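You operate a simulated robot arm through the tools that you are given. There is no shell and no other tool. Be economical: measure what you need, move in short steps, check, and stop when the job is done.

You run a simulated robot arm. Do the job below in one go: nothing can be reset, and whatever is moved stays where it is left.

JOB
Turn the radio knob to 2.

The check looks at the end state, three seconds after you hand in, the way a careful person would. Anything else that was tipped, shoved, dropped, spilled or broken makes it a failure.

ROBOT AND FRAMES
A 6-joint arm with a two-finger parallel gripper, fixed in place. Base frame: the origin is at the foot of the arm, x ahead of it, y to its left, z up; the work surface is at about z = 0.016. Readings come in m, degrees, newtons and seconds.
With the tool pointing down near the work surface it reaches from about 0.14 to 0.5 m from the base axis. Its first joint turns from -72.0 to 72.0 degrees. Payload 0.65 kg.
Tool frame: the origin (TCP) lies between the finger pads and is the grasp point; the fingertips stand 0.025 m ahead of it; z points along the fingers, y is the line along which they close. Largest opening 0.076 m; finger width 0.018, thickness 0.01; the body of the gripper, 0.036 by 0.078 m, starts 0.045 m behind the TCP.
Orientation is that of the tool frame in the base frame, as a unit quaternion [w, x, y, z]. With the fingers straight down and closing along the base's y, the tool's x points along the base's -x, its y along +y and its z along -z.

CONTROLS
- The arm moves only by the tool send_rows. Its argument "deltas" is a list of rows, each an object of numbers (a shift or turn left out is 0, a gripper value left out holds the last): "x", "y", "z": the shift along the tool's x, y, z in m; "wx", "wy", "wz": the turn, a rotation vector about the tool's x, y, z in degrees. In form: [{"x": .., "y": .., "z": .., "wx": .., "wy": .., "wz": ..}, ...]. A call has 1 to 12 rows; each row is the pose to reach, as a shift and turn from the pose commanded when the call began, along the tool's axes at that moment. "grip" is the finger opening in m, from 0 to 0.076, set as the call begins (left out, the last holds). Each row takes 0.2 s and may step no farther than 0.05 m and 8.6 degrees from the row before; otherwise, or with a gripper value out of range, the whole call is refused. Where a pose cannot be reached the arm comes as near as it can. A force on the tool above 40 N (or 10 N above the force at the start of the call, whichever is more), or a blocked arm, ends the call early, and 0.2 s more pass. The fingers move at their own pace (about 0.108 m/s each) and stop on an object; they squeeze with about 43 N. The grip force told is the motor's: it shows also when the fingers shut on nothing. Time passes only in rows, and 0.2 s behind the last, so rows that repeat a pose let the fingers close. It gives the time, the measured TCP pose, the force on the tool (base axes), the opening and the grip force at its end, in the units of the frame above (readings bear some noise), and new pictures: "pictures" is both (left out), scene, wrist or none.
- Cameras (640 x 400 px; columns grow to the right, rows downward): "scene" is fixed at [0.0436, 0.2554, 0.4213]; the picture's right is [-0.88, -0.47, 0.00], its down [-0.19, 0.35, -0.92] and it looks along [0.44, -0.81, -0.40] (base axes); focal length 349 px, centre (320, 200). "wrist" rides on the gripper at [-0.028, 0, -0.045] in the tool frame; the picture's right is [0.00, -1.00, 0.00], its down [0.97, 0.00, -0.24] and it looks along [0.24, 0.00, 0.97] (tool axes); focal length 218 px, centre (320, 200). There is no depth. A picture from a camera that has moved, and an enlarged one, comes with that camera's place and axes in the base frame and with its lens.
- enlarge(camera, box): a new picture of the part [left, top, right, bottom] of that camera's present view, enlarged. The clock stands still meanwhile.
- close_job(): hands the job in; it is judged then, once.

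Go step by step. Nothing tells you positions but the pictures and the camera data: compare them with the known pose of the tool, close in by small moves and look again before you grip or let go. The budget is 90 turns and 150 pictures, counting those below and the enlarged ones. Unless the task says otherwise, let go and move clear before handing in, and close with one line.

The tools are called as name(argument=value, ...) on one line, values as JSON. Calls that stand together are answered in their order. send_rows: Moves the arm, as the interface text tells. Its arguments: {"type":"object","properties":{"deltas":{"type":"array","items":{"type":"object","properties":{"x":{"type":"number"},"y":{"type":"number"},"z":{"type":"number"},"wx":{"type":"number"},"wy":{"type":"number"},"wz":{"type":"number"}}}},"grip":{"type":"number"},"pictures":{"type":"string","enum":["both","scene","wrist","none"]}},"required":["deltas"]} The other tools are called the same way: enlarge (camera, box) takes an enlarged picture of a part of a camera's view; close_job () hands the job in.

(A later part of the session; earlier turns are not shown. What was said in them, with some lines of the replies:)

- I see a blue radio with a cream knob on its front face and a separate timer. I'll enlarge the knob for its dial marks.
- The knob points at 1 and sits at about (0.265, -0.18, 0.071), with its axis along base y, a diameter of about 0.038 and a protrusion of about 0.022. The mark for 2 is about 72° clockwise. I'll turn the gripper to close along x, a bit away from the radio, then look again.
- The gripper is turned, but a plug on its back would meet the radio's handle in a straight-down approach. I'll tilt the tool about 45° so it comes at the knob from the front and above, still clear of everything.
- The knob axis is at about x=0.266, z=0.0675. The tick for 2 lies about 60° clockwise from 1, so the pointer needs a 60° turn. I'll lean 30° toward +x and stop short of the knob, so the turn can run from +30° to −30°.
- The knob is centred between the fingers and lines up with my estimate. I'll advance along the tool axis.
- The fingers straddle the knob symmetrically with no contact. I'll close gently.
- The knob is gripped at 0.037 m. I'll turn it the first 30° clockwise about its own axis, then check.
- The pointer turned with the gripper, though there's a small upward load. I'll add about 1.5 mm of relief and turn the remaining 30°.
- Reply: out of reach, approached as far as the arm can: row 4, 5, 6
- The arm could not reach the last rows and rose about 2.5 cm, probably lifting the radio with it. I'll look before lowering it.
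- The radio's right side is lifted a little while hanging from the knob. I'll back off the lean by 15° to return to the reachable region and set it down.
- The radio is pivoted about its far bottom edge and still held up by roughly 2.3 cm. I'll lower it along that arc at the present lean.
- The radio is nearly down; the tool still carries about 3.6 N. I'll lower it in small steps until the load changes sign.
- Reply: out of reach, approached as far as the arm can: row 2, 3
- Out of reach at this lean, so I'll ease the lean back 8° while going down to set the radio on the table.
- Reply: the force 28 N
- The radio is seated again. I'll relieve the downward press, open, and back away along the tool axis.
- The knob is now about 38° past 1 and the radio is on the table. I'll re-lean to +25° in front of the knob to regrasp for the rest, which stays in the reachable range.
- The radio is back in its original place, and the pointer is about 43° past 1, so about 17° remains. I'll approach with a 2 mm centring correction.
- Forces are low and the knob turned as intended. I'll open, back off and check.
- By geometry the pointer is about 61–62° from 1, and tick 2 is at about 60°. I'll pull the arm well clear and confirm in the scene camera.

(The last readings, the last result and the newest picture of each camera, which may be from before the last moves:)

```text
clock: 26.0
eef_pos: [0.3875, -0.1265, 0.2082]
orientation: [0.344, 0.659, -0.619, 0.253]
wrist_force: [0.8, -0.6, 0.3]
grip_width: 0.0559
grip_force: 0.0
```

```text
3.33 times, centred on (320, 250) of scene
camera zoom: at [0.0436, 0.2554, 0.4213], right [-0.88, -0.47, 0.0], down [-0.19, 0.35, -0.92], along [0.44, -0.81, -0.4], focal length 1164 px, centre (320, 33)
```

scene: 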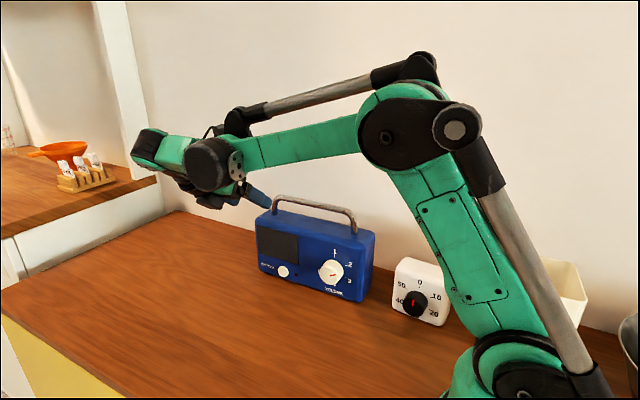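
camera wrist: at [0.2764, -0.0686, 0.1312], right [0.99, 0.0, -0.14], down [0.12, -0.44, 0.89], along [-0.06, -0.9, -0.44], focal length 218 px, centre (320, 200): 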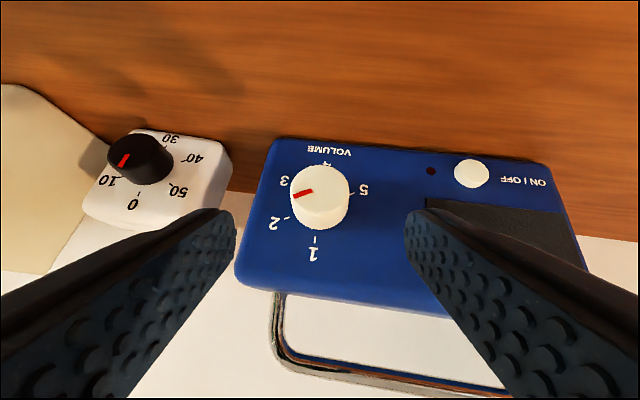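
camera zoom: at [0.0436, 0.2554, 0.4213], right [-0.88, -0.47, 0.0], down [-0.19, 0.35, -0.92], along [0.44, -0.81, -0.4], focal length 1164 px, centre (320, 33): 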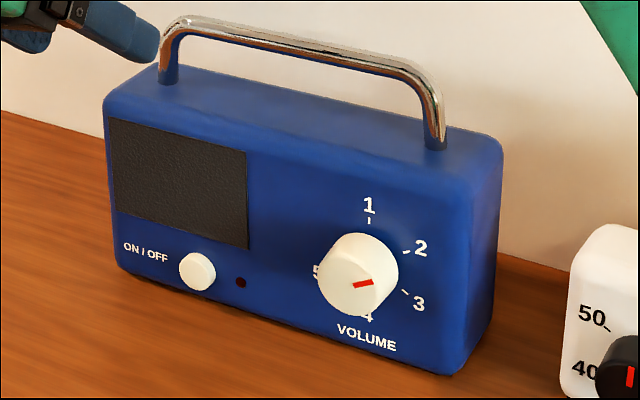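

enlarge(camera="scene", box=[310, 235, 354, 280])

```text
8.89 times, centred on (332, 258) of scene
camera zoom: at [0.0436, 0.2554, 0.4213], right [-0.88, -0.47, 0.0], down [-0.19, 0.35, -0.92], along [0.44, -0.81, -0.4], focal length 3104 px, centre (213, -311)
```

zoom: 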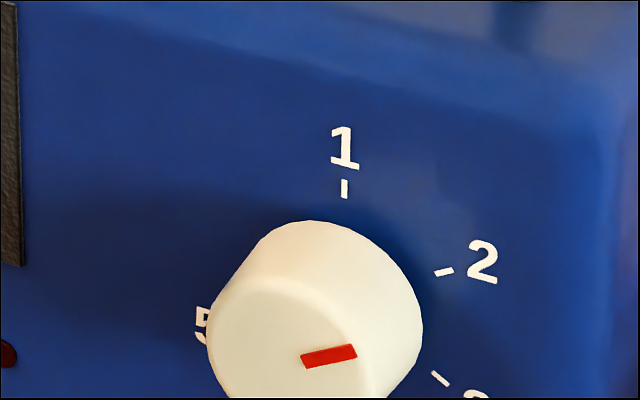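

In the scene view the pointer sits at about 61°, in line with the tick for 2. The radio stands where it did at the start, the timer was not touched, and the arm is clear.

close_job()

```text
The job is handed in.
```

The radio knob now points at 2. While turning it, I briefly lifted the radio about 2 cm when the arm ran out of reach, but I set it back down in its original place before finishing.
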